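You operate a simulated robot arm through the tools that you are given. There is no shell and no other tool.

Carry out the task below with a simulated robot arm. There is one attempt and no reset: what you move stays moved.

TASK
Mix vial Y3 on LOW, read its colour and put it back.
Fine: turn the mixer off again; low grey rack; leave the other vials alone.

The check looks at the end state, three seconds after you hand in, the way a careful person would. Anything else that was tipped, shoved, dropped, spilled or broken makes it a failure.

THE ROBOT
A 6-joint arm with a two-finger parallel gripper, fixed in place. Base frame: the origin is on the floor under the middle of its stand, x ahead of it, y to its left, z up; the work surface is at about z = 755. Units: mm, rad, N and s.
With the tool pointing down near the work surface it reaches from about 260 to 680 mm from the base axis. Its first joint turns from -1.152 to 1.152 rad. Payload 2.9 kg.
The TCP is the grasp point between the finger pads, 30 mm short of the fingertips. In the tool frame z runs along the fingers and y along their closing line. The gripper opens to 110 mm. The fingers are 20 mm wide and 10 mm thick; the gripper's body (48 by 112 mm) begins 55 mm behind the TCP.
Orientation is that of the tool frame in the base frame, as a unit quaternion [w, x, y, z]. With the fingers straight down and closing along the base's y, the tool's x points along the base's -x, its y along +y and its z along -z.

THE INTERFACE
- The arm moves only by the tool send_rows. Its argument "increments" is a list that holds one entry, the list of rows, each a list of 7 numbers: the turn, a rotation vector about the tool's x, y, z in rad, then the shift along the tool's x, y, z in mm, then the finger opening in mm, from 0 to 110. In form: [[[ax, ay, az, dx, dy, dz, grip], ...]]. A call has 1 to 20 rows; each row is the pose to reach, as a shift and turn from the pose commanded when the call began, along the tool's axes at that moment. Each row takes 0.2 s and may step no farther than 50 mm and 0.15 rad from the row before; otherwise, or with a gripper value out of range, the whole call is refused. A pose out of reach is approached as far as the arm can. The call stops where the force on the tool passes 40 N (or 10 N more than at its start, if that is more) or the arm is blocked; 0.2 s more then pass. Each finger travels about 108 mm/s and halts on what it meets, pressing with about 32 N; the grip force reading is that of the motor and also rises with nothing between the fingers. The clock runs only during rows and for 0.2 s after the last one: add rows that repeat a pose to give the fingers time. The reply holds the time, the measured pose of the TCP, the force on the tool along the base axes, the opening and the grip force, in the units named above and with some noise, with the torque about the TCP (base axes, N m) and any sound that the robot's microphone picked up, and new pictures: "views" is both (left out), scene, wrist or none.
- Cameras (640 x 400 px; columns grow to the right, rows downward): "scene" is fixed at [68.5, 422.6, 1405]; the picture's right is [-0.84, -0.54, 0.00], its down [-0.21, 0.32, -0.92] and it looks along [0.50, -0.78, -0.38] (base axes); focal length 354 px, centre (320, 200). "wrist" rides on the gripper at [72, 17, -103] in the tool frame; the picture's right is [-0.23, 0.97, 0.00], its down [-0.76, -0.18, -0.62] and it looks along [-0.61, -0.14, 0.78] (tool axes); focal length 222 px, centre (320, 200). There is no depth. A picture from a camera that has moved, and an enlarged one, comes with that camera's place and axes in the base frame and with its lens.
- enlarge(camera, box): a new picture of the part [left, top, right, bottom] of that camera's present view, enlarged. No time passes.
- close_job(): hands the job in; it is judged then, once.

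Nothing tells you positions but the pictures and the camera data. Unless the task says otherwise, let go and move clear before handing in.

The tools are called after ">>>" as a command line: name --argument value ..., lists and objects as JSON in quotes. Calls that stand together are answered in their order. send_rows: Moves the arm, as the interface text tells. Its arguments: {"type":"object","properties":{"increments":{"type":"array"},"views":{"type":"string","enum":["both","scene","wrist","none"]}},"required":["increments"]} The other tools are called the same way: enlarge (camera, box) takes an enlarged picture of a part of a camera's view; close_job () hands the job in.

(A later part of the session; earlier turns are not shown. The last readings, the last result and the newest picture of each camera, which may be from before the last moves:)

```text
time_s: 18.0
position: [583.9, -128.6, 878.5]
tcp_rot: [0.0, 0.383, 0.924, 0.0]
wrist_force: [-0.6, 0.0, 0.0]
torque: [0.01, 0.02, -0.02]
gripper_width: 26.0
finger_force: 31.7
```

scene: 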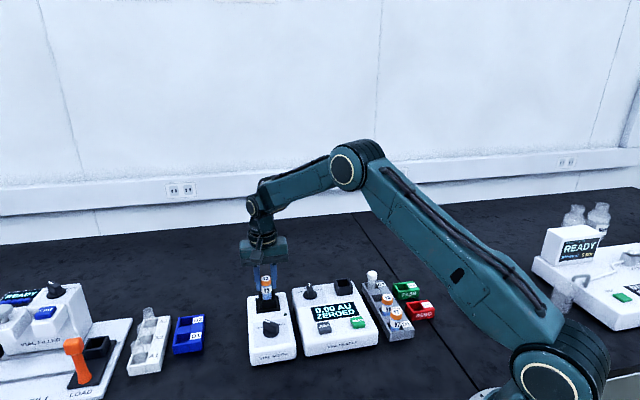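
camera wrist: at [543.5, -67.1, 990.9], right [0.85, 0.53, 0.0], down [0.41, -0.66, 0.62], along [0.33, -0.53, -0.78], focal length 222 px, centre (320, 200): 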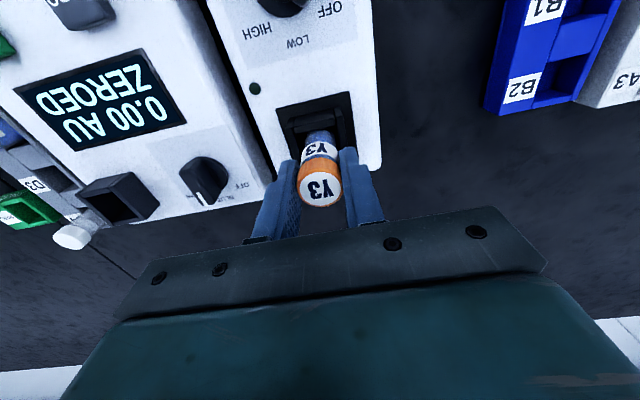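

The vial is going in without resistance at TCP z ≈ 879. I continue in 2 mm steps, looking for contact with the socket floor.

>>> send_rows --increments '[[[0, 0, 0, 0, 0, 1, 20], [0, 0, 0, 0, 0, 2, 20], [0, 0, 0, 0, 0, 2, 20]]]' --views "none"

>>> send_rows --increments '[[[0, 0, 0, 0, 0, 1, 20], [0, 0, 0, 0, 0, 2, 20], [0, 0, 0, 0, 0, 2, 20]]]'

```text
time_s: 18.8
position: [582.0, -128.9, 877.4]
tcp_rot: [0.0, 0.382, 0.924, 0.001]
wrist_force: [0.3, 1.1, -0.7]
torque: [0.0, 0.02, -0.02]
gripper_width: 25.9
finger_force: 32.5
```

```text
time_s: 19.6
position: [583.2, -129.5, 876.2]
tcp_rot: [0.0, 0.383, 0.924, 0.0]
wrist_force: [-2.4, 0.8, 6.2]
torque: [0.01, 0.14, 0.01]
gripper_width: 26.3
finger_force: 32.3
camera wrist: at [543.8, -67.2, 979.2], right [0.85, 0.53, 0.0], down [0.41, -0.66, 0.62], along [0.33, -0.53, -0.78], focal length 222 px, centre (320, 200)
```

scene: 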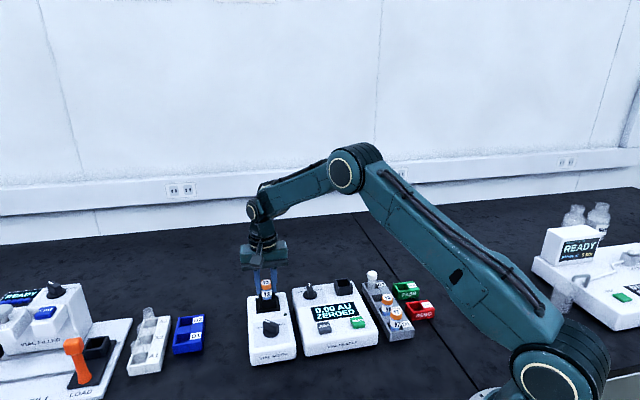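
wrist: 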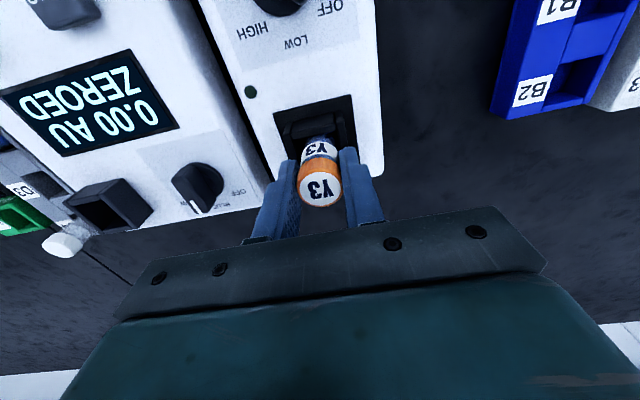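

Contact at the socket floor (about 6 N). I open the fingers and rise straight up, then look at the mixer.

>>> send_rows --increments '[[[0, 0, 0, 0, 0, -0.5, 26], [0, 0, 0, 0, 0, -0.5, 36], [0, 0, 0, 0, 0, -0.5, 50], [0, 0, 0, 0, 0, -0.5, 50], [0, 0, 0, 0, 0, -15, 50], [0, 0, 0, 0, 0, -40, 50], [0, 0, 0, 0, 0, -75, 50], [0, 0, 0, 0, 0, -110, 50], [0, 0, 0, 0, 0, -110, 50]]]'

>>> enlarge --camera "scene" --box '[235, 255, 305, 350]'

>>> enlarge --camera "wrist" --box '[220, 0, 400, 180]'

```text
time_s: 21.6
position: [580.0, -129.1, 984.0]
tcp_rot: [0.0, 0.383, 0.924, 0.0]
wrist_force: [-0.1, 1.3, 0.0]
torque: [0.0, 0.0, 0.03]
gripper_width: 50.0
finger_force: 0.1
camera wrist: at [541.8, -66.2, 1088.6], right [0.85, 0.53, 0.0], down [0.41, -0.66, 0.62], along [0.33, -0.53, -0.78], focal length 222 px, centre (320, 200)
```

scene: 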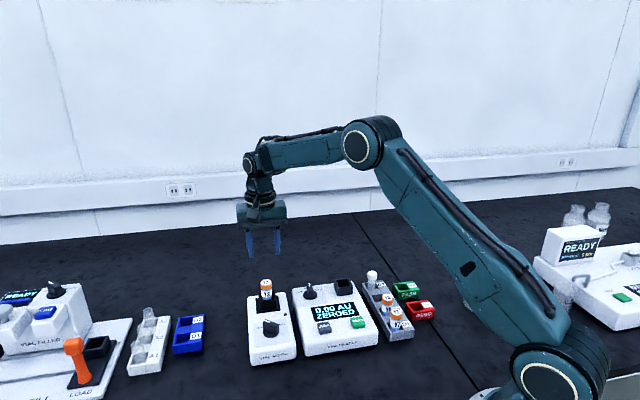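
wrist: 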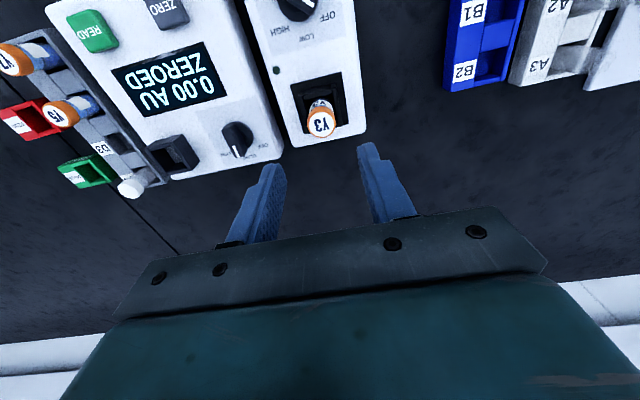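

```text
4.21 times, centred on (270, 302) of scene
camera zoom: at [68.5, 422.6, 1405.0], right [-0.84, -0.54, 0.0], down [-0.21, 0.32, -0.92], along [0.5, -0.78, -0.38], focal length 1492 px, centre (530, -232)
```

zoom: 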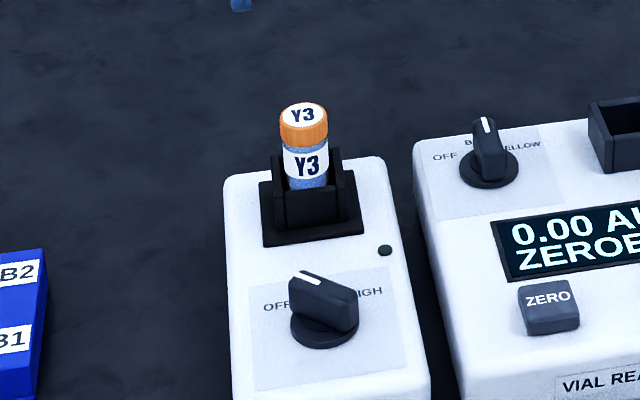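

```text
2.22 times, centred on (310, 90) of wrist
camera zoom: at [541.8, -66.2, 1088.6], right [0.85, 0.53, 0.0], down [0.41, -0.66, 0.62], along [0.33, -0.53, -0.78], focal length 494 px, centre (342, 444)
```

zoom: 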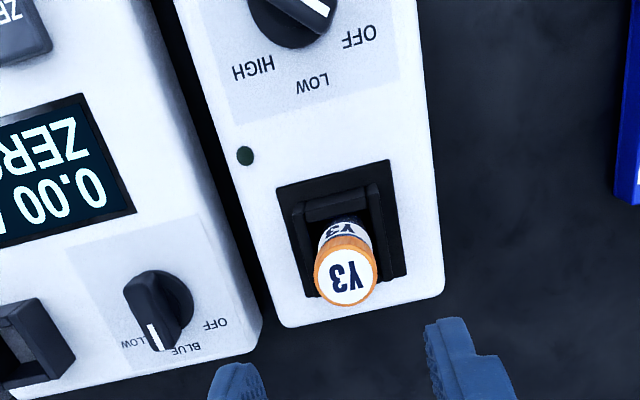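

Y3 stands upright in the mixer. Next I look straight down at the mixer knob, about 88 mm towards the front of the mixer.

>>> send_rows --increments '[[[0, 0, 0, 20, 0, 0, 60], [0, 0, 0, 45, 1, 5, 80], [0, 0, 0, 70, 2, 15, 100], [0, 0, 0, 88, 2, 25, 110], [0, 0, 0, 88, 2, 25, 110], [0, 0, 0, 88, 2, 25, 110]]]' --views "wrist"

>>> enlarge --camera "wrist" --box '[260, 60, 380, 180]'

>>> enlarge --camera "scene" --box '[245, 300, 305, 350]'

```text
time_s: 23.0
position: [521.1, -65.4, 962.3]
tcp_rot: [0.0, 0.383, 0.924, 0.0]
wrist_force: [-0.3, -0.2, 0.5]
torque: [-0.01, -0.01, 0.01]
gripper_width: 110.0
finger_force: 0.1
camera wrist: at [482.5, -3.1, 1065.7], right [0.85, 0.53, 0.0], down [0.41, -0.66, 0.62], along [0.33, -0.53, -0.78], focal length 222 px, centre (320, 200)
```

wrist: 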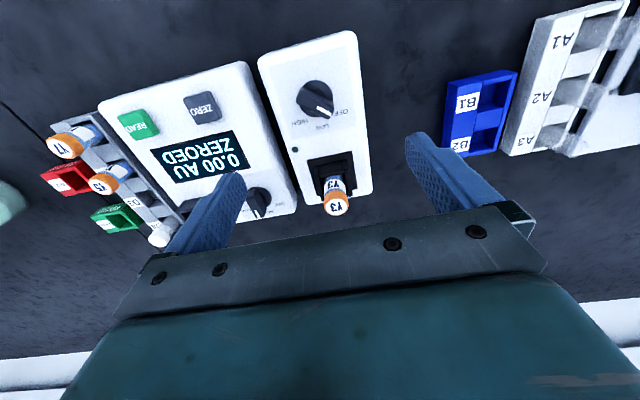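

```text
3.33 times, centred on (320, 120) of wrist
camera zoom: at [482.5, -3.1, 1065.7], right [0.85, 0.53, 0.0], down [0.41, -0.66, 0.62], along [0.33, -0.53, -0.78], focal length 740 px, centre (320, 467)
```

zoom: 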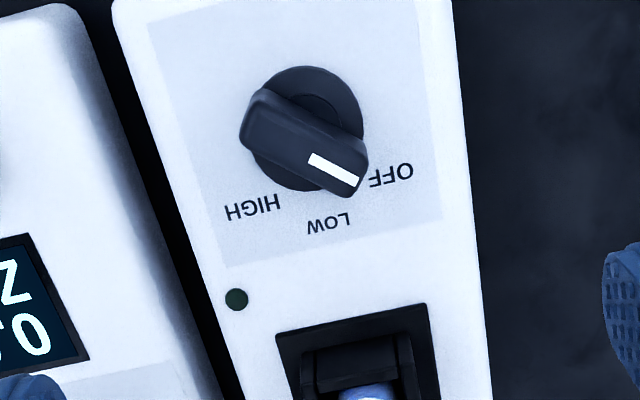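

```text
8.00 times, centred on (275, 325) of scene
camera zoom: at [68.5, 422.6, 1405.0], right [-0.84, -0.54, 0.0], down [-0.21, 0.32, -0.92], along [0.5, -0.78, -0.38], focal length 2834 px, centre (680, -800)
```

zoom: 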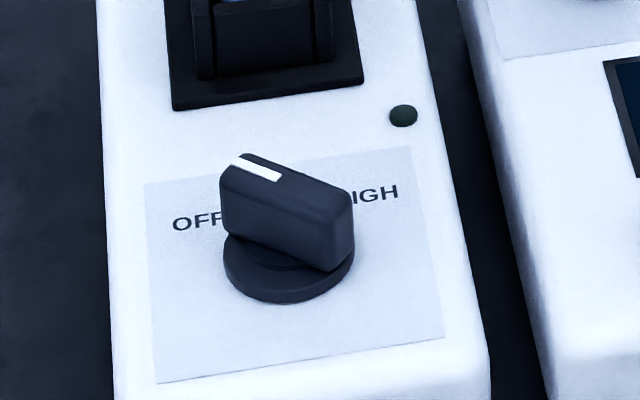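

The knob centre is about 13 mm further forward, the bar points to OFF at roughly 49° from LOW, and its top is near z ≈ 832. I rotate the gripper so it straddles the bar and come down to just above it.

>>> send_rows --increments '[[[0, 0, -0.143, 3, -0.3, 5, 100], [0, 0, -0.285, 6, -0.5, 10, 90], [0, 0, -0.428, 9, -0.8, 20, 80], [0, 0, -0.57, 12, -1, 30, 70], [0, 0, -0.713, 13, -1, 45, 60], [0, 0, -0.855, 13, -1, 60, 50], [0, 0, -0.855, 13, -1, 60, 50], [0, 0, -0.855, 13, -1, 60, 50]]]'

>>> enlarge --camera "wrist" --box '[240, 70, 400, 230]'

>>> enlarge --camera "scene" --box '[230, 230, 320, 350]'

```text
time_s: 24.8
position: [510.8, -56.8, 898.9]
tcp_rot: [0.0, -0.036, 0.999, -0.001]
wrist_force: [0.9, 0.1, -0.1]
torque: [0.03, 0.0, 0.03]
gripper_width: 50.1
finger_force: 0.0
camera wrist: at [437.6, -46.9, 1003.3], right [0.16, 0.99, 0.0], down [0.77, -0.12, 0.62], along [0.62, -0.1, -0.78], focal length 222 px, centre (320, 200)
```

scene: 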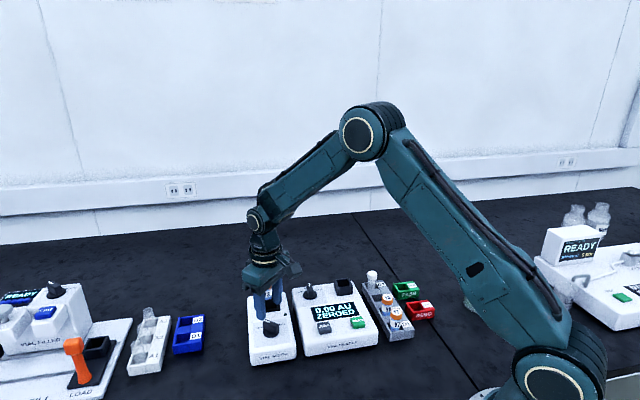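
wrist: 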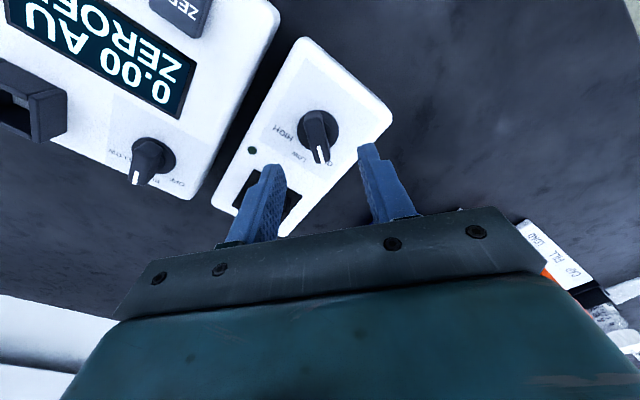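

```text
2.50 times, centred on (320, 150) of wrist
camera zoom: at [437.6, -46.9, 1003.3], right [0.16, 0.99, 0.0], down [0.77, -0.12, 0.62], along [0.62, -0.1, -0.78], focal length 555 px, centre (320, 325)
```

zoom: 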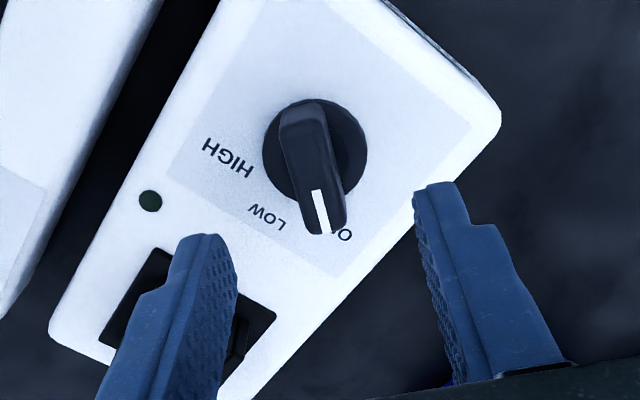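

```text
3.33 times, centred on (275, 290) of scene
camera zoom: at [68.5, 422.6, 1405.0], right [-0.84, -0.54, 0.0], down [-0.21, 0.32, -0.92], along [0.5, -0.78, -0.38], focal length 1181 px, centre (470, -100)
```

zoom: 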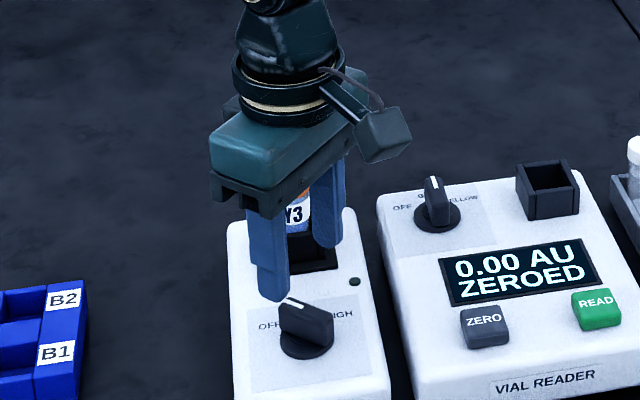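

The bar is nearly aligned with the gripper. I fine-tune the alignment and lower the open fingers around the knob bar.

>>> send_rows --increments '[[[0, 0, 0.03, 0.7, -1.1, 10, 46], [0, 0, 0.03, 0.7, -1.1, 22, 44], [0, 0, 0.03, 0.7, -1.1, 34, 44], [0, 0, 0.03, 0.7, -1.1, 42, 44], [0, 0, 0.03, 0.7, -1.1, 48, 44], [0, 0, 0.03, 0.7, -1.1, 48, 44]]]'

>>> enlarge --camera "wrist" --box '[240, 90, 400, 230]'

>>> enlarge --camera "scene" --box '[230, 270, 320, 350]'

```text
time_s: 26.2
position: [509.9, -59.5, 851.2]
tcp_rot: [0.0, -0.02, 1.0, 0.0]
wrist_force: [0.9, 0.2, -0.8]
torque: [-0.01, -0.01, -0.01]
gripper_width: 43.8
finger_force: 0.1
camera wrist: at [437.7, -45.6, 955.5], right [0.19, 0.98, 0.0], down [0.77, -0.15, 0.62], along [0.61, -0.12, -0.78], focal length 222 px, centre (320, 200)
```

scene: 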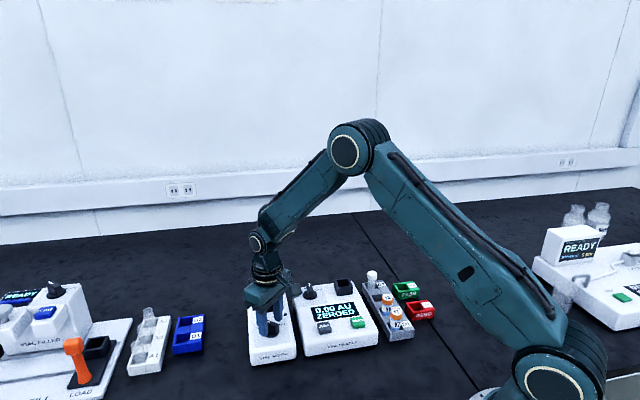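
wrist: 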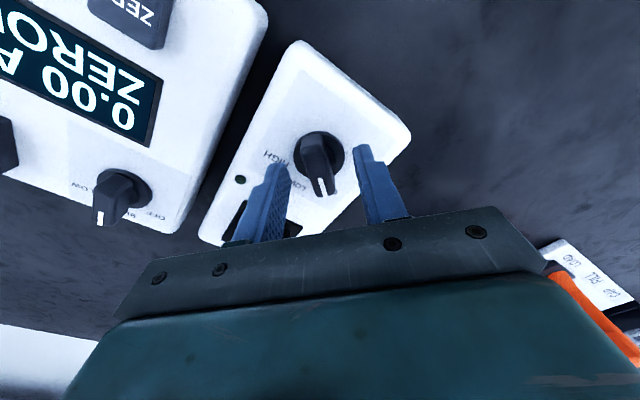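

```text
2.86 times, centred on (320, 160) of wrist
camera zoom: at [437.7, -45.6, 955.5], right [0.19, 0.98, 0.0], down [0.77, -0.15, 0.62], along [0.61, -0.12, -0.78], focal length 635 px, centre (320, 314)
```

zoom: 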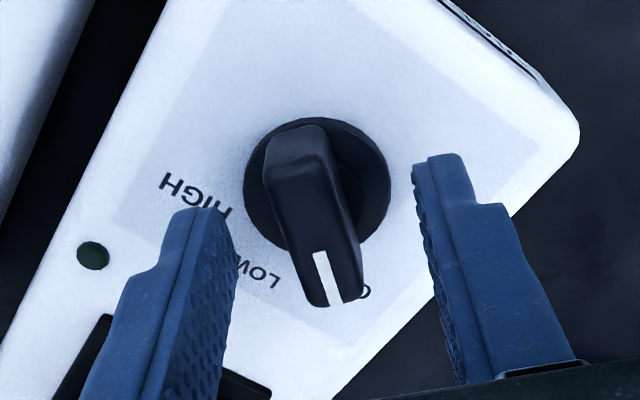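

```text
5.00 times, centred on (275, 310) of scene
camera zoom: at [68.5, 422.6, 1405.0], right [-0.84, -0.54, 0.0], down [-0.21, 0.32, -0.92], along [0.5, -0.78, -0.38], focal length 1771 px, centre (545, -350)
```

zoom: 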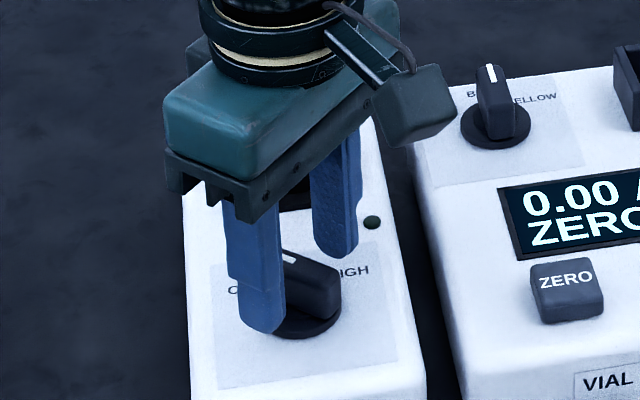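

The fingers straddle the bar. I close on it and check for a firm grip.

>>> send_rows --increments '[[[0, 0, 0, -0.5, -0.7, 2, 44], [0, 0, 0, -0.5, -0.7, 2, 30], [0, 0, 0, -0.5, -0.7, 2, 16], [0, 0, 0, -0.5, -0.7, 2, 6], [0, 0, 0, -0.5, -0.7, 2, 6]]]'

>>> enlarge --camera "wrist" --box '[240, 90, 400, 230]'

>>> enlarge --camera "scene" --box '[230, 270, 320, 350]'

```text
time_s: 27.4
position: [512.2, -59.7, 850.6]
tcp_rot: [0.0, -0.02, 1.0, -0.001]
wrist_force: [-0.8, -9.3, 0.1]
torque: [-0.19, 0.09, 0.01]
gripper_width: 15.1
finger_force: 44.9
camera wrist: at [439.0, -46.5, 953.0], right [0.19, 0.98, 0.0], down [0.77, -0.15, 0.62], along [0.61, -0.12, -0.78], focal length 222 px, centre (320, 200)
```

scene: 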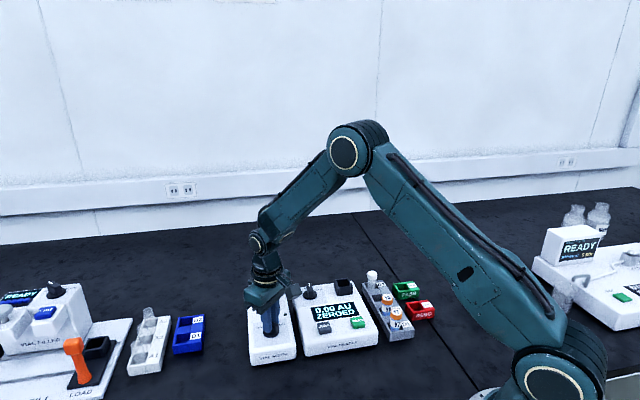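
wrist: 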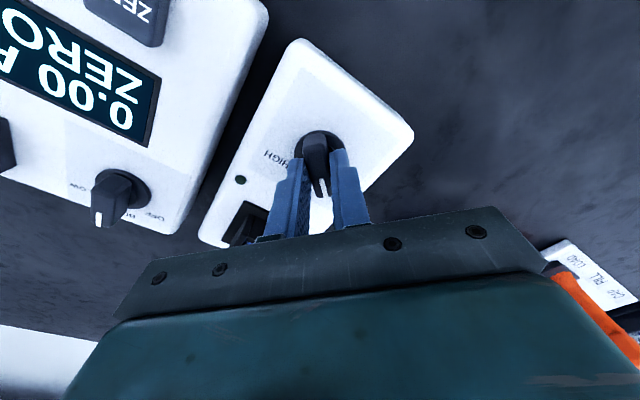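

```text
2.86 times, centred on (320, 160) of wrist
camera zoom: at [439.0, -46.5, 953.0], right [0.19, 0.98, 0.0], down [0.77, -0.15, 0.62], along [0.61, -0.12, -0.78], focal length 635 px, centre (320, 314)
```

zoom: 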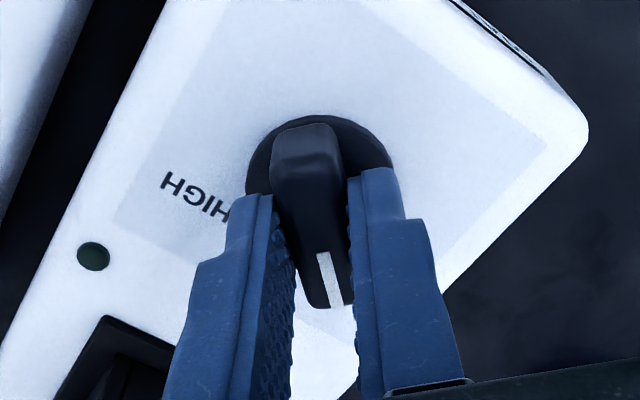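

```text
5.00 times, centred on (275, 310) of scene
camera zoom: at [68.5, 422.3, 1405.1], right [-0.84, -0.54, 0.0], down [-0.21, 0.32, -0.92], along [0.5, -0.78, -0.38], focal length 1771 px, centre (545, -350)
```

zoom: 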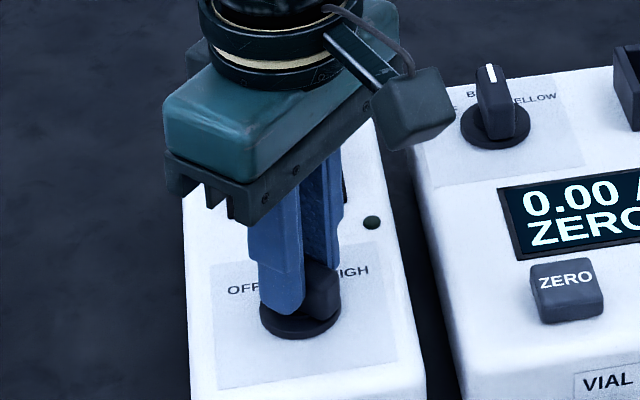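

The bar is gripped (15 mm). I turn the knob from OFF to LOW by rotating the tool about +0.82 rad around the knob's axis.

>>> send_rows --increments '[[[0, 0, 0.05, 0, -0.4, 0, 6], [0, 0, 0.15, 0.05, -0.6, 0, 6], [0, 0, 0.25, 0.1, -0.7, 0, 6], [0, 0, 0.35, 0.1, -0.8, 0, 6], [0, 0, 0.45, 0.1, -0.9, 0, 6], [0, 0, 0.55, 0.15, -1.0, 0, 6], [0, 0, 0.65, 0.15, -1.1, 0, 6], [0, 0, 0.75, 0.2, -1.2, 0, 6], [0, 0, 0.825, 0.2, -1.2, 0, 6], [0, 0, 0.825, 0.2, -1.2, 0, 6]]]'

>>> enlarge --camera "wrist" --box '[240, 90, 400, 230]'

>>> enlarge --camera "scene" --box '[230, 260, 320, 350]'

```text
time_s: 29.6
position: [510.6, -58.7, 848.8]
tcp_rot: [-0.001, 0.382, 0.924, 0.0]
wrist_force: [2.2, 12.7, -23.0]
torque: [0.14, -0.27, -0.01]
gripper_width: 14.6
finger_force: 45.7
camera wrist: at [473.2, 2.8, 953.3], right [0.85, 0.53, 0.0], down [0.41, -0.66, 0.62], along [0.33, -0.53, -0.78], focal length 222 px, centre (320, 200)
```

scene: 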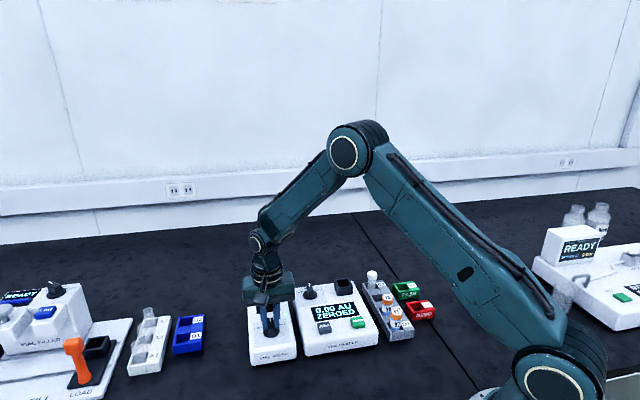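
wrist: 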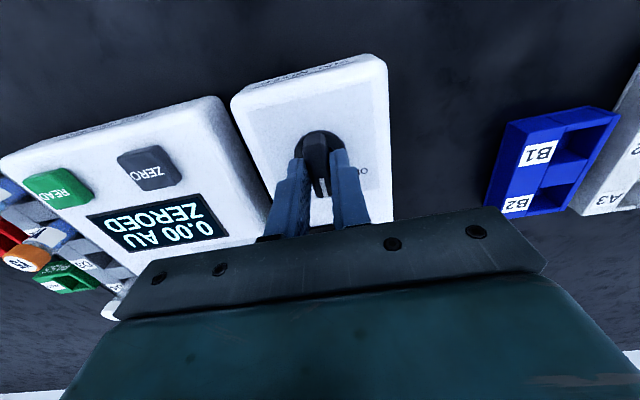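

```text
2.86 times, centred on (320, 160) of wrist
camera zoom: at [473.2, 2.8, 953.3], right [0.85, 0.53, 0.0], down [0.41, -0.66, 0.62], along [0.33, -0.53, -0.78], focal length 635 px, centre (320, 314)
```

zoom: 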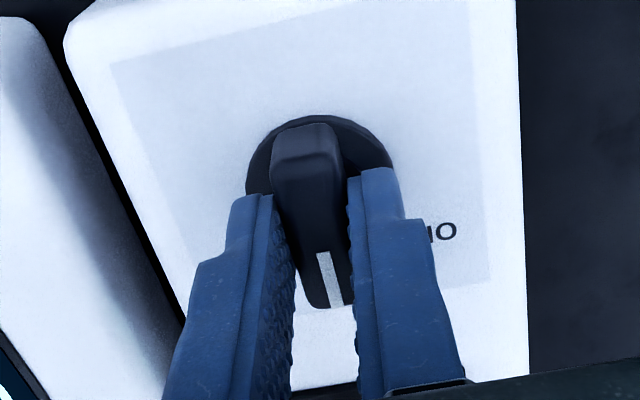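

```text
4.44 times, centred on (275, 305) of scene
camera zoom: at [68.9, 422.8, 1404.9], right [-0.84, -0.54, 0.0], down [-0.21, 0.32, -0.92], along [0.5, -0.78, -0.38], focal length 1575 px, centre (520, -267)
```

zoom: 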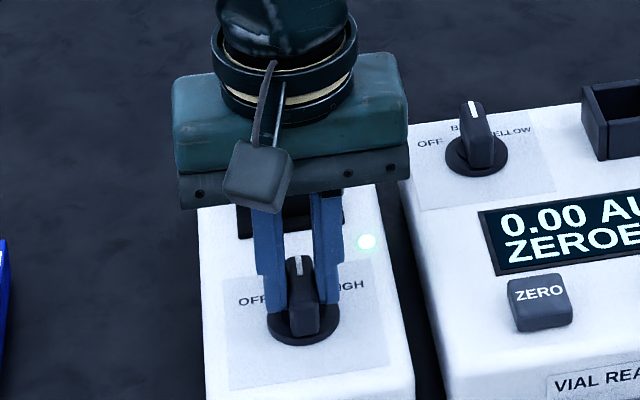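

The knob points to LOW and the mixer's light is on. I open the fingers a little to relieve the load and stay there while it mixes.

>>> send_rows --increments '[[[0, 0, 0, 0, 0, 0, 20], [0, 0, 0, 0, 0, 0, 36], [0, 0, 0, 0, 0, 0, 44], [0, 0, 0, 0, 0, 0, 44], [0, 0, 0, 0, 0, 0, 44]]]'

>>> enlarge --camera "scene" --box '[230, 260, 320, 350]'

>>> enlarge --camera "wrist" --box '[240, 90, 400, 230]'

```text
time_s: 30.8
position: [512.6, -60.2, 849.5]
tcp_rot: [0.0, 0.383, 0.924, 0.0]
wrist_force: [0.2, 0.4, -0.3]
torque: [0.0, 0.03, -0.01]
gripper_width: 44.0
finger_force: 0.1
camera wrist: at [473.3, 1.9, 954.2], right [0.85, 0.53, 0.0], down [0.41, -0.66, 0.62], along [0.33, -0.53, -0.78], focal length 222 px, centre (320, 200)
```

scene: 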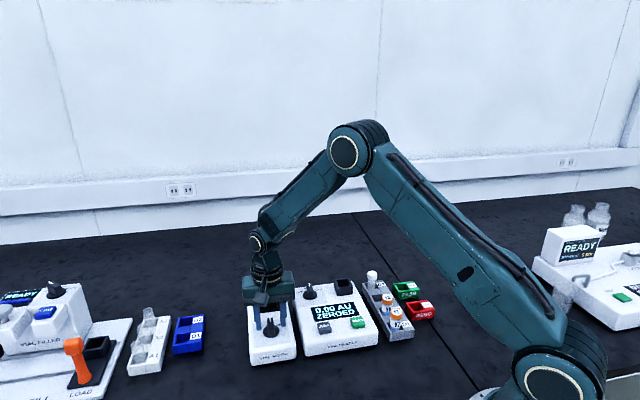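
wrist: 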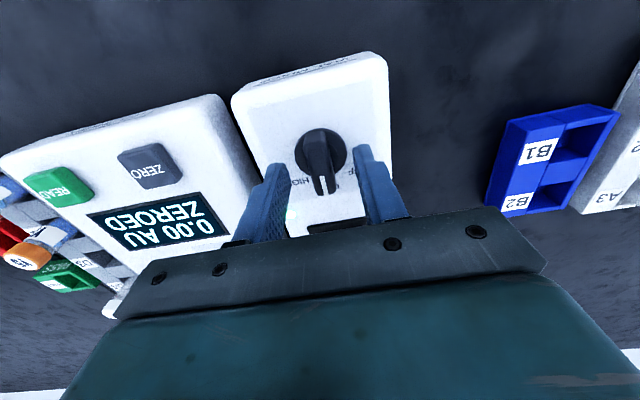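

```text
4.44 times, centred on (275, 305) of scene
camera zoom: at [68.5, 422.6, 1405.0], right [-0.84, -0.54, 0.0], down [-0.21, 0.32, -0.92], along [0.5, -0.78, -0.38], focal length 1575 px, centre (520, -267)
```

zoom: 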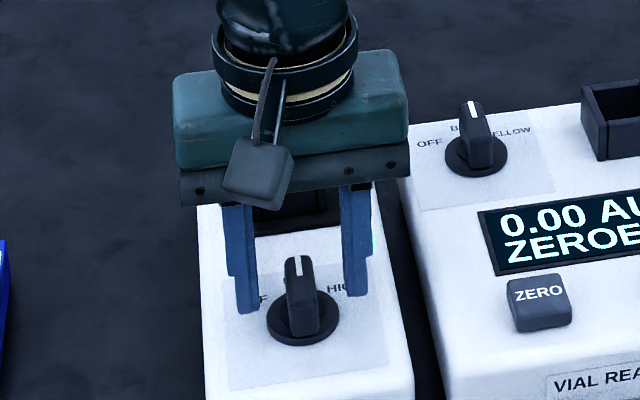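

```text
2.86 times, centred on (320, 160) of wrist
camera zoom: at [473.3, 1.9, 954.2], right [0.85, 0.53, 0.0], down [0.41, -0.66, 0.62], along [0.33, -0.53, -0.78], focal length 635 px, centre (320, 314)
```

zoom: 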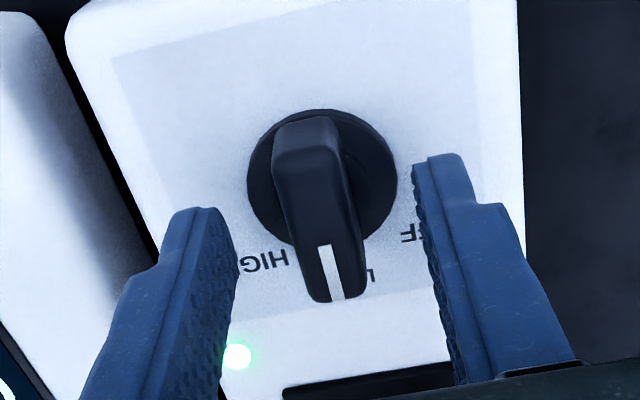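

LOW is selected and the green light is on. I wait while it mixes, watching for any change.

>>> send_rows --increments '[[[0, 0, 0, 0, 0, 0, 44], [0, 0, 0, 0, 0, 0, 44], [0, 0, 0, 0, 0, 0, 44], [0, 0, 0, 0, 0, 0, 44], [0, 0, 0, 0, 0, 0, 44], [0, 0, 0, 0, 0, 0, 44], [0, 0, 0, 0, 0, 0, 44], [0, 0, 0, 0, 0, 0, 44], [0, 0, 0, 0, 0, 0, 44], [0, 0, 0, 0, 0, 0, 44], [0, 0, 0, 0, 0, 0, 44], [0, 0, 0, 0, 0, 0, 44], [0, 0, 0, 0, 0, 0, 44], [0, 0, 0, 0, 0, 0, 44], [0, 0, 0, 0, 0, 0, 44], [0, 0, 0, 0, 0, 0, 44], [0, 0, 0, 0, 0, 0, 44], [0, 0, 0, 0, 0, 0, 44], [0, 0, 0, 0, 0, 0, 44], [0, 0, 0, 0, 0, 0, 44]]]'

>>> enlarge --camera "wrist" --box '[240, 90, 400, 230]'

```text
time_s: 35.0
position: [511.8, -60.7, 849.6]
tcp_rot: [-0.001, 0.383, 0.924, -0.001]
wrist_force: [1.3, 0.3, -0.1]
torque: [-0.01, 0.05, -0.01]
gripper_width: 44.1
finger_force: 0.1
camera wrist: at [473.3, 1.9, 954.2], right [0.85, 0.53, 0.0], down [0.41, -0.66, 0.62], along [0.33, -0.53, -0.78], focal length 222 px, centre (320, 200)
```

scene: 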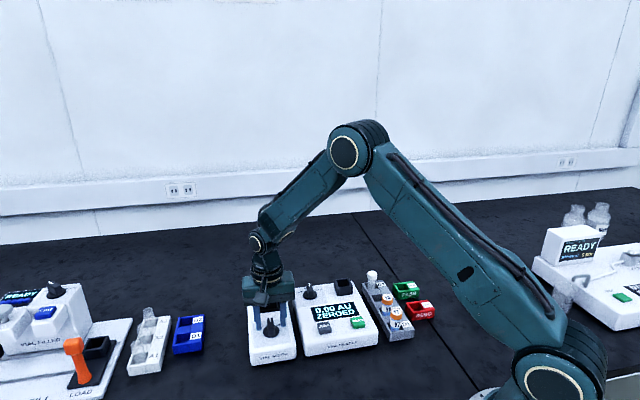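
wrist: 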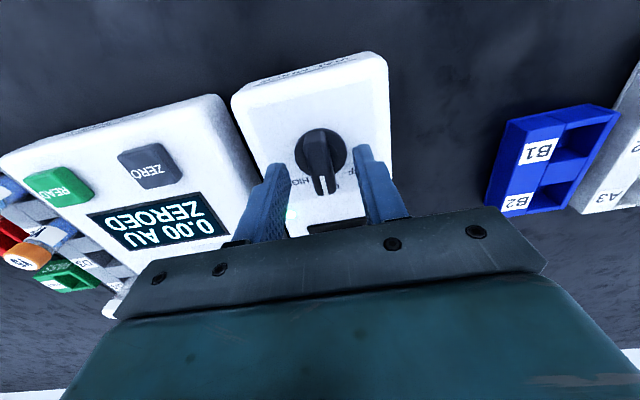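

```text
2.86 times, centred on (320, 160) of wrist
camera zoom: at [473.3, 1.9, 954.2], right [0.85, 0.53, 0.0], down [0.41, -0.66, 0.62], along [0.33, -0.53, -0.78], focal length 635 px, centre (320, 314)
```

zoom: 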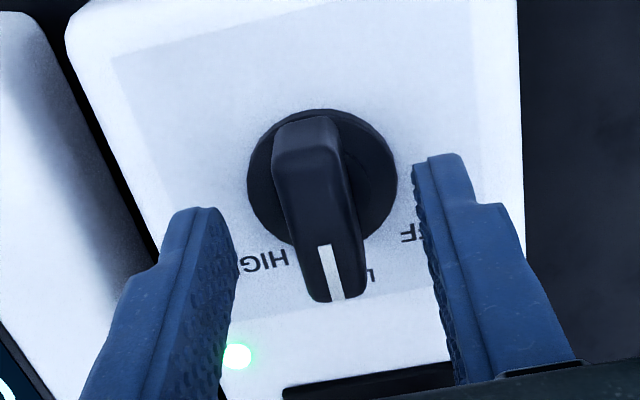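

>>> send_rows --increments '[[[0, 0, 0, 0, 0, -10, 50], [0, 0, 0, 0, 0, -30, 50], [0, 0, 0, 0, 0, -60, 50], [0, 0, 0, 0, 0, -90, 50], [0, 0, 0, 40, 0, -110, 50], [0, 0, 0, 60, 0, -120, 50], [0, 0, 0, 60, 0, -120, 50], [0, 0, 0, 60, 0, -120, 50]]]'

>>> enlarge --camera "scene" --box '[240, 265, 310, 345]'

>>> enlarge --camera "wrist" --box '[240, 60, 400, 240]'

```text
time_s: 36.8
position: [469.5, -16.2, 969.0]
tcp_rot: [0.0, 0.383, 0.924, 0.0]
wrist_force: [0.5, 0.2, -0.6]
torque: [0.01, -0.01, 0.0]
gripper_width: 50.1
finger_force: 0.1
camera wrist: at [431.5, 46.3, 1073.9], right [0.85, 0.53, 0.0], down [0.41, -0.66, 0.62], along [0.33, -0.53, -0.78], focal length 222 px, centre (320, 200)
```

scene: 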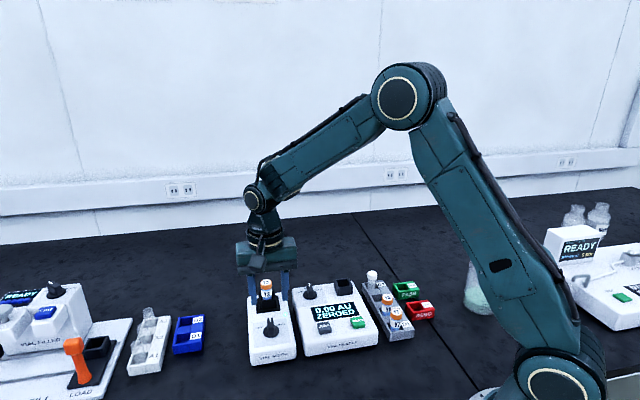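
wrist: 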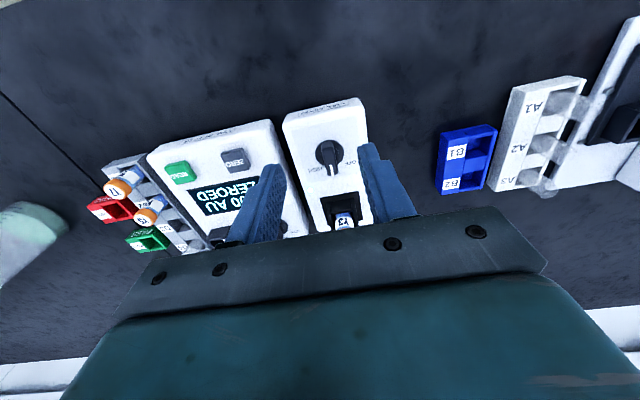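

```text
5.00 times, centred on (275, 305) of scene
camera zoom: at [68.5, 422.6, 1405.0], right [-0.84, -0.54, 0.0], down [-0.21, 0.32, -0.92], along [0.5, -0.78, -0.38], focal length 1771 px, centre (545, -325)
```

zoom: 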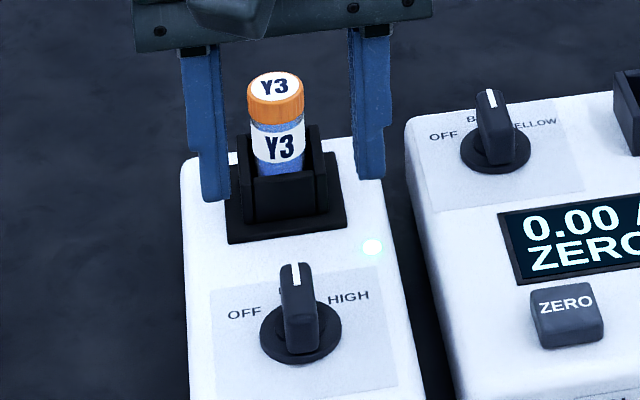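

```text
2.22 times, centred on (320, 150) of wrist
camera zoom: at [431.5, 46.3, 1073.9], right [0.85, 0.53, 0.0], down [0.41, -0.66, 0.62], along [0.33, -0.53, -0.78], focal length 494 px, centre (320, 311)
```

zoom: 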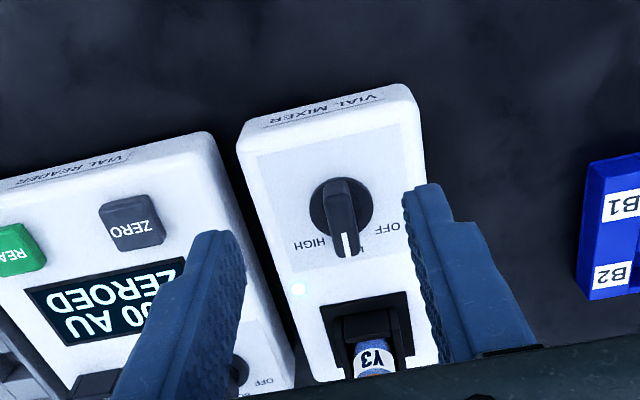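

Y3 is upright in the running mixer, the knob is at LOW and the light is lit. I return to the knob; by the time I have gripped it, it will have mixed for well over ten seconds.

>>> send_rows --increments '[[[0, 0, 0, 0, 0, 0, 44], [0, 0, 0, 0, 0, 0, 44], [0, 0, 0, 0, 0, 0, 44], [0, 0, 0, 0, 0, 0, 44], [0, 0, 0, 0, 0, 0, 44], [0, 0, 0, 0, 0, 0, 44], [0, 0, 0, 0, 0, 0, 44], [0, 0, 0, 0, 0, 0, 44], [0, 0, 0, -25, 0.5, 10, 44], [0, 0, 0, -60, 0.5, 30, 44], [0, 0, 0, -60, 0.5, 60, 44], [0, 0, 0, -60, 0.5, 90, 44], [0, 0, 0, -60, 0.5, 108, 44], [0, 0, 0, -60, 0.5, 120, 44], [0, 0, 0, -60, 0.5, 120, 44], [0, 0, 0, -60, 0.5, 120, 44]]]'

>>> enlarge --camera "wrist" --box '[240, 90, 400, 230]'

```text
time_s: 40.2
position: [511.8, -60.7, 850.1]
tcp_rot: [0.0, 0.382, 0.924, 0.0]
wrist_force: [-0.5, 0.1, -0.4]
torque: [-0.02, 0.0, 0.0]
gripper_width: 44.1
finger_force: 0.1
camera wrist: at [473.3, 3.0, 953.8], right [0.85, 0.53, 0.0], down [0.41, -0.66, 0.62], along [0.33, -0.53, -0.78], focal length 222 px, centre (320, 200)
```

scene: 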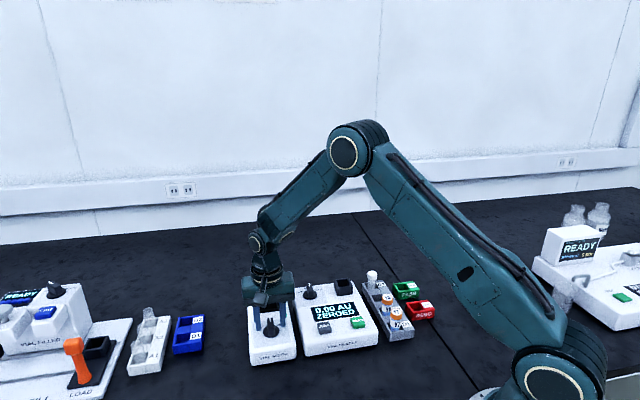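
wrist: 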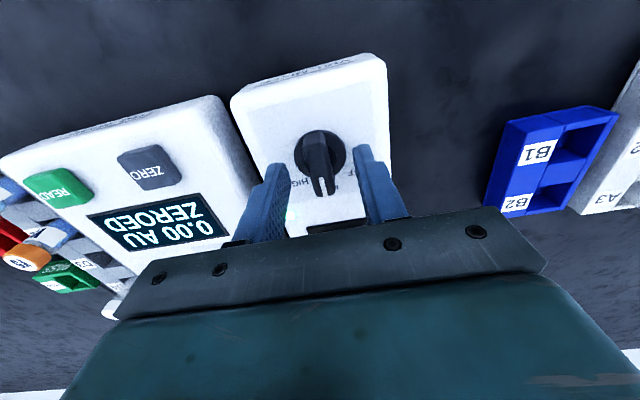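

```text
2.86 times, centred on (320, 160) of wrist
camera zoom: at [473.3, 3.0, 953.8], right [0.85, 0.53, 0.0], down [0.41, -0.66, 0.62], along [0.33, -0.53, -0.78], focal length 635 px, centre (320, 314)
```

zoom: 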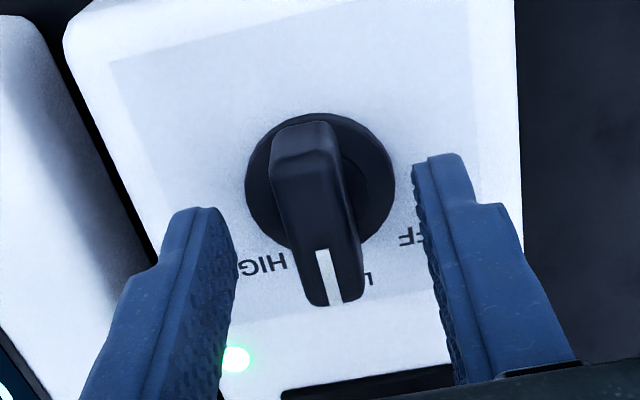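

The fingers straddle the knob again, and it has mixed for over 10 s. I grip it and turn it back to OFF.

>>> send_rows --increments '[[[0, 0, 0, 0, 0, 0, 30], [0, 0, 0, 0, 0, 0, 16], [0, 0, 0, 0, 0, 0, 6], [0, 0, 0, 0, 0, 0, 6], [0, 0, -0.05, 0.02, 0.1, 0, 6], [0, 0, -0.15, 0.05, 0.2, 0, 6], [0, 0, -0.25, 0.1, 0.35, 0, 6], [0, 0, -0.35, 0.15, 0.5, 0, 6], [0, 0, -0.45, 0.2, 0.6, 0, 6], [0, 0, -0.55, 0.3, 0.75, 0, 6], [0, 0, -0.65, 0.35, 0.9, 0, 6], [0, 0, -0.75, 0.4, 1.0, 0, 6], [0, 0, -0.825, 0.5, 1.1, 0, 6], [0, 0, -0.825, 0.5, 1.1, 0, 6]]]'

>>> enlarge --camera "wrist" --box '[240, 90, 400, 230]'

>>> enlarge --camera "scene" --box '[240, 265, 310, 345]'

```text
time_s: 43.2
position: [512.6, -58.8, 850.1]
tcp_rot: [0.0, -0.018, 1.0, -0.002]
wrist_force: [-10.4, -20.9, -1.8]
torque: [-0.26, -1.0, 0.01]
gripper_width: 15.0
finger_force: 45.4
camera wrist: at [439.4, -46.2, 953.9], right [0.19, 0.98, 0.0], down [0.77, -0.15, 0.62], along [0.61, -0.12, -0.78], focal length 222 px, centre (320, 200)
```

scene: 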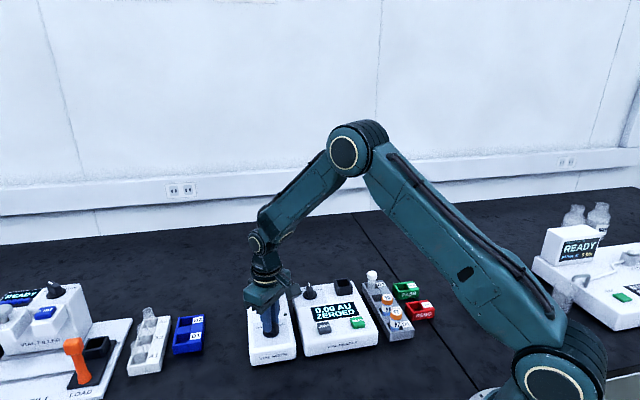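
wrist: 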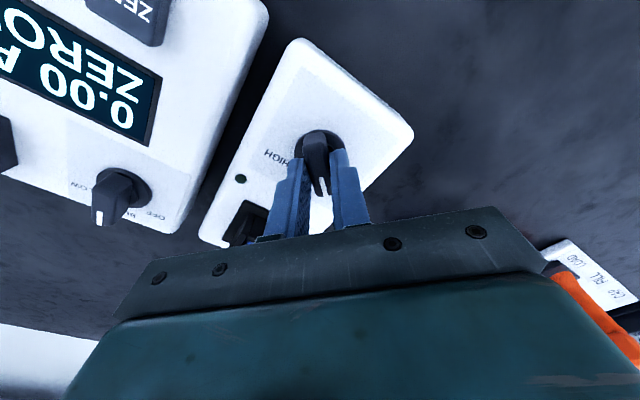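

```text
2.86 times, centred on (320, 160) of wrist
camera zoom: at [439.4, -46.2, 953.9], right [0.19, 0.98, 0.0], down [0.77, -0.15, 0.62], along [0.61, -0.12, -0.78], focal length 635 px, centre (320, 314)
```

zoom: 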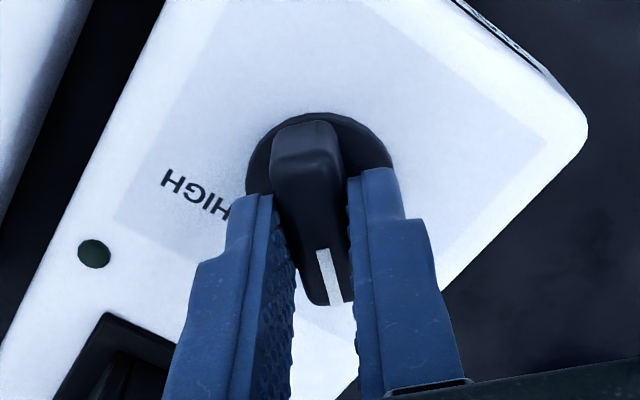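

```text
5.00 times, centred on (275, 305) of scene
camera zoom: at [68.3, 422.1, 1405.2], right [-0.84, -0.54, 0.0], down [-0.21, 0.32, -0.92], along [0.5, -0.78, -0.38], focal length 1771 px, centre (545, -325)
```

zoom: 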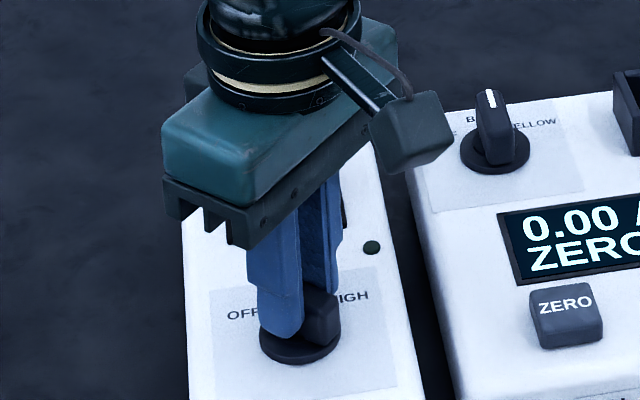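

The knob is back at OFF and the light has gone out. I release it, rise, turn the tool back square and go above Y3 in the mixer.

>>> send_rows --increments '[[[0, 0, 0, 0, 0, 0, 20], [0, 0, 0, 0, 0, 0, 36], [0, 0, 0, 0, 0, 0, 44], [0, 0, 0, 0, 0, 0, 44], [0, 0, 0, 0, 0, -20, 44], [0, 0, 0, 0, 0, -50, 44], [0, 0, 0, 0, 0, -90, 44], [0, 0, 0, 0, 0, -125, 44], [0, 0, 0.1375, -11.2, -12.2, -130, 60], [0, 0, 0.275, -22.4, -24.4, -130, 70], [0, 0, 0.4125, -33.6, -36.6, -130, 80], [0, 0, 0.55, -44.8, -48.8, -130, 80], [0, 0, 0.6875, -56, -61, -130, 80], [0, 0, 0.825, -67.3, -73.3, -130, 80], [0, 0, 0.825, -67.3, -73.3, -130, 80], [0, 0, 0.825, -67.3, -73.3, -130, 80]]]'

>>> enlarge --camera "wrist" --box '[260, 0, 380, 180]'

>>> enlarge --camera "scene" --box '[240, 265, 310, 345]'

```text
time_s: 46.6
position: [582.2, -129.4, 979.4]
tcp_rot: [0.0, 0.383, 0.924, 0.0]
wrist_force: [0.1, -0.9, -0.5]
torque: [-0.02, -0.01, -0.01]
gripper_width: 80.1
finger_force: 0.0
camera wrist: at [543.8, -66.5, 1083.1], right [0.85, 0.53, 0.0], down [0.41, -0.66, 0.62], along [0.33, -0.53, -0.78], focal length 222 px, centre (320, 200)
```

scene: 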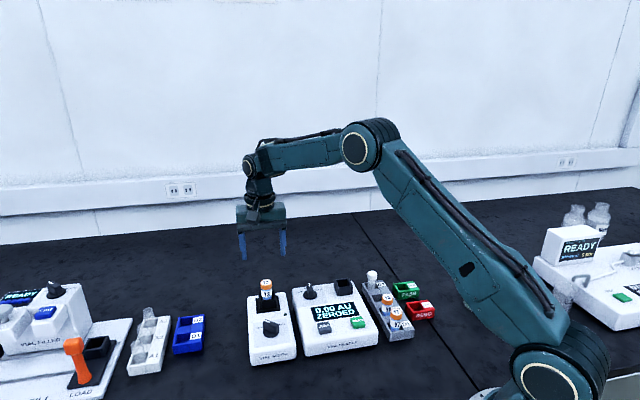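
wrist: 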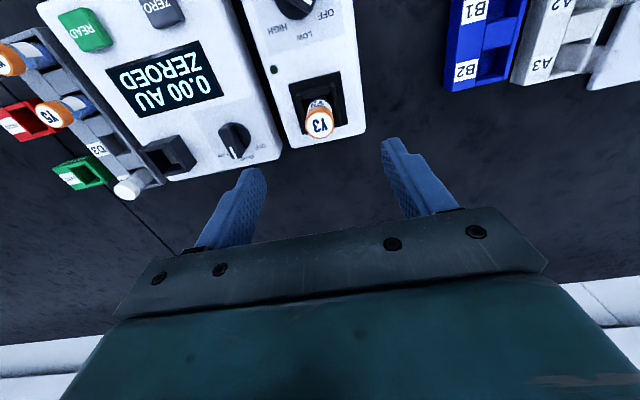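

```text
2.22 times, centred on (320, 90) of wrist
camera zoom: at [543.8, -66.5, 1083.1], right [0.85, 0.53, 0.0], down [0.41, -0.66, 0.62], along [0.33, -0.53, -0.78], focal length 494 px, centre (320, 444)
```

zoom: 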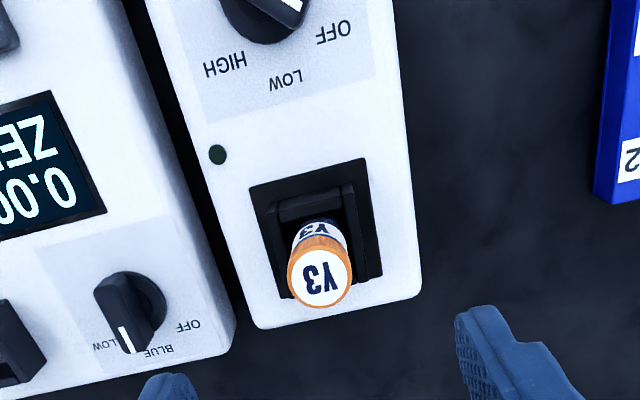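

```text
5.00 times, centred on (275, 305) of scene
camera zoom: at [68.5, 422.6, 1405.0], right [-0.84, -0.54, 0.0], down [-0.21, 0.32, -0.92], along [0.5, -0.78, -0.38], focal length 1771 px, centre (545, -325)
```

zoom: 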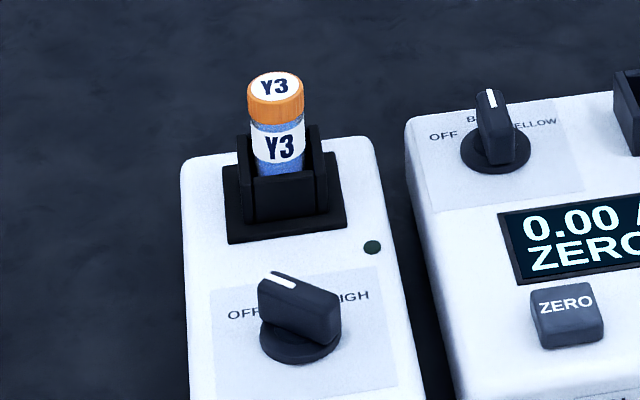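

The mixer is off and Y3 stands in its socket. I lower part-way with the fingers open to check centring.

>>> send_rows --increments '[[[0, 0, 0, -1.5, 0.3, 20, 70], [0, 0, 0, -1.5, 0.3, 45, 60], [0, 0, 0, -1.5, 0.3, 65, 54], [0, 0, 0, -1.5, 0.3, 80, 52], [0, 0, 0, -1.5, 0.3, 90, 52], [0, 0, 0, -1.5, 0.3, 90, 52], [0, 0, 0, -1.5, 0.3, 90, 52]]]'

>>> enlarge --camera "wrist" --box '[240, 90, 400, 230]'

>>> enlarge --camera "scene" --box '[240, 245, 310, 325]'

```text
time_s: 48.2
position: [584.0, -130.6, 889.3]
tcp_rot: [-0.001, 0.383, 0.924, 0.0]
wrist_force: [0.7, 0.0, -0.6]
torque: [-0.01, 0.01, 0.02]
gripper_width: 51.9
finger_force: 0.0
camera wrist: at [545.7, -67.8, 994.0], right [0.85, 0.53, 0.0], down [0.41, -0.66, 0.62], along [0.33, -0.53, -0.78], focal length 222 px, centre (320, 200)
```

scene: 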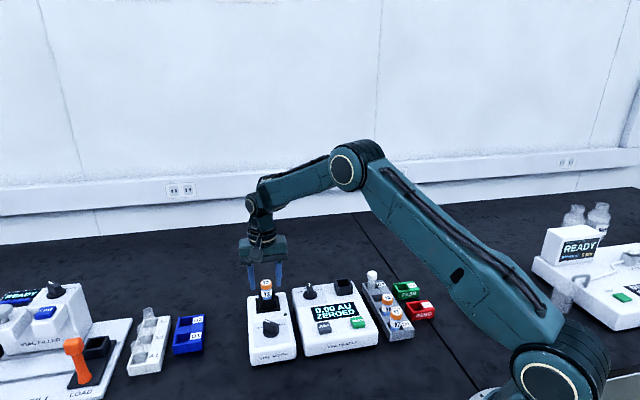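
wrist: 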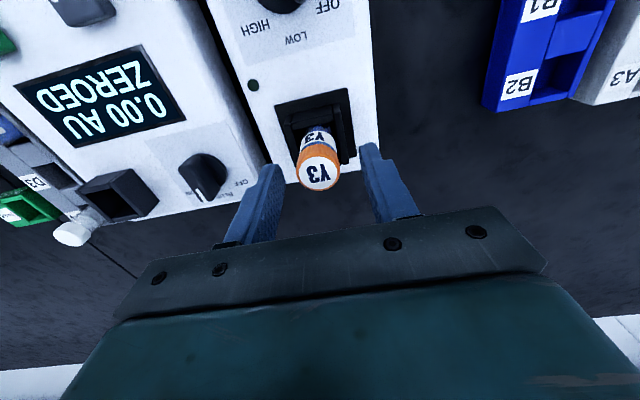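

```text
2.86 times, centred on (320, 160) of wrist
camera zoom: at [545.7, -67.8, 994.0], right [0.85, 0.53, 0.0], down [0.41, -0.66, 0.62], along [0.33, -0.53, -0.78], focal length 635 px, centre (320, 314)
```

zoom: 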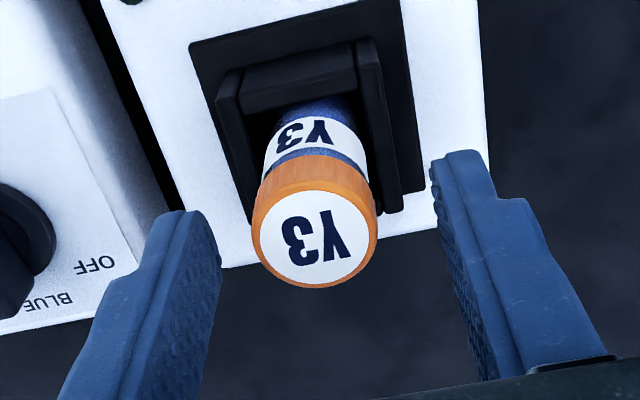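

```text
5.00 times, centred on (275, 285) of scene
camera zoom: at [68.5, 422.6, 1405.0], right [-0.84, -0.54, 0.0], down [-0.21, 0.32, -0.92], along [0.5, -0.78, -0.38], focal length 1771 px, centre (545, -225)
```

zoom: 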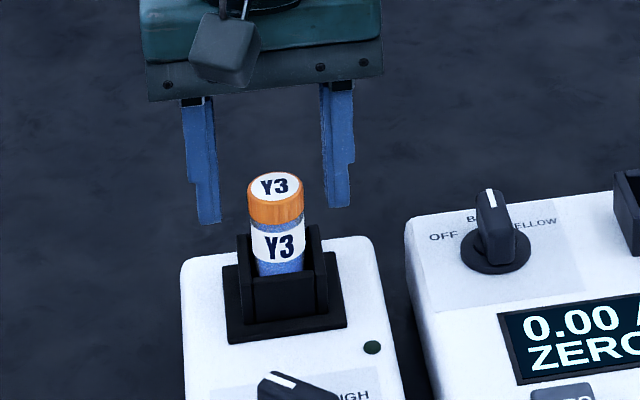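

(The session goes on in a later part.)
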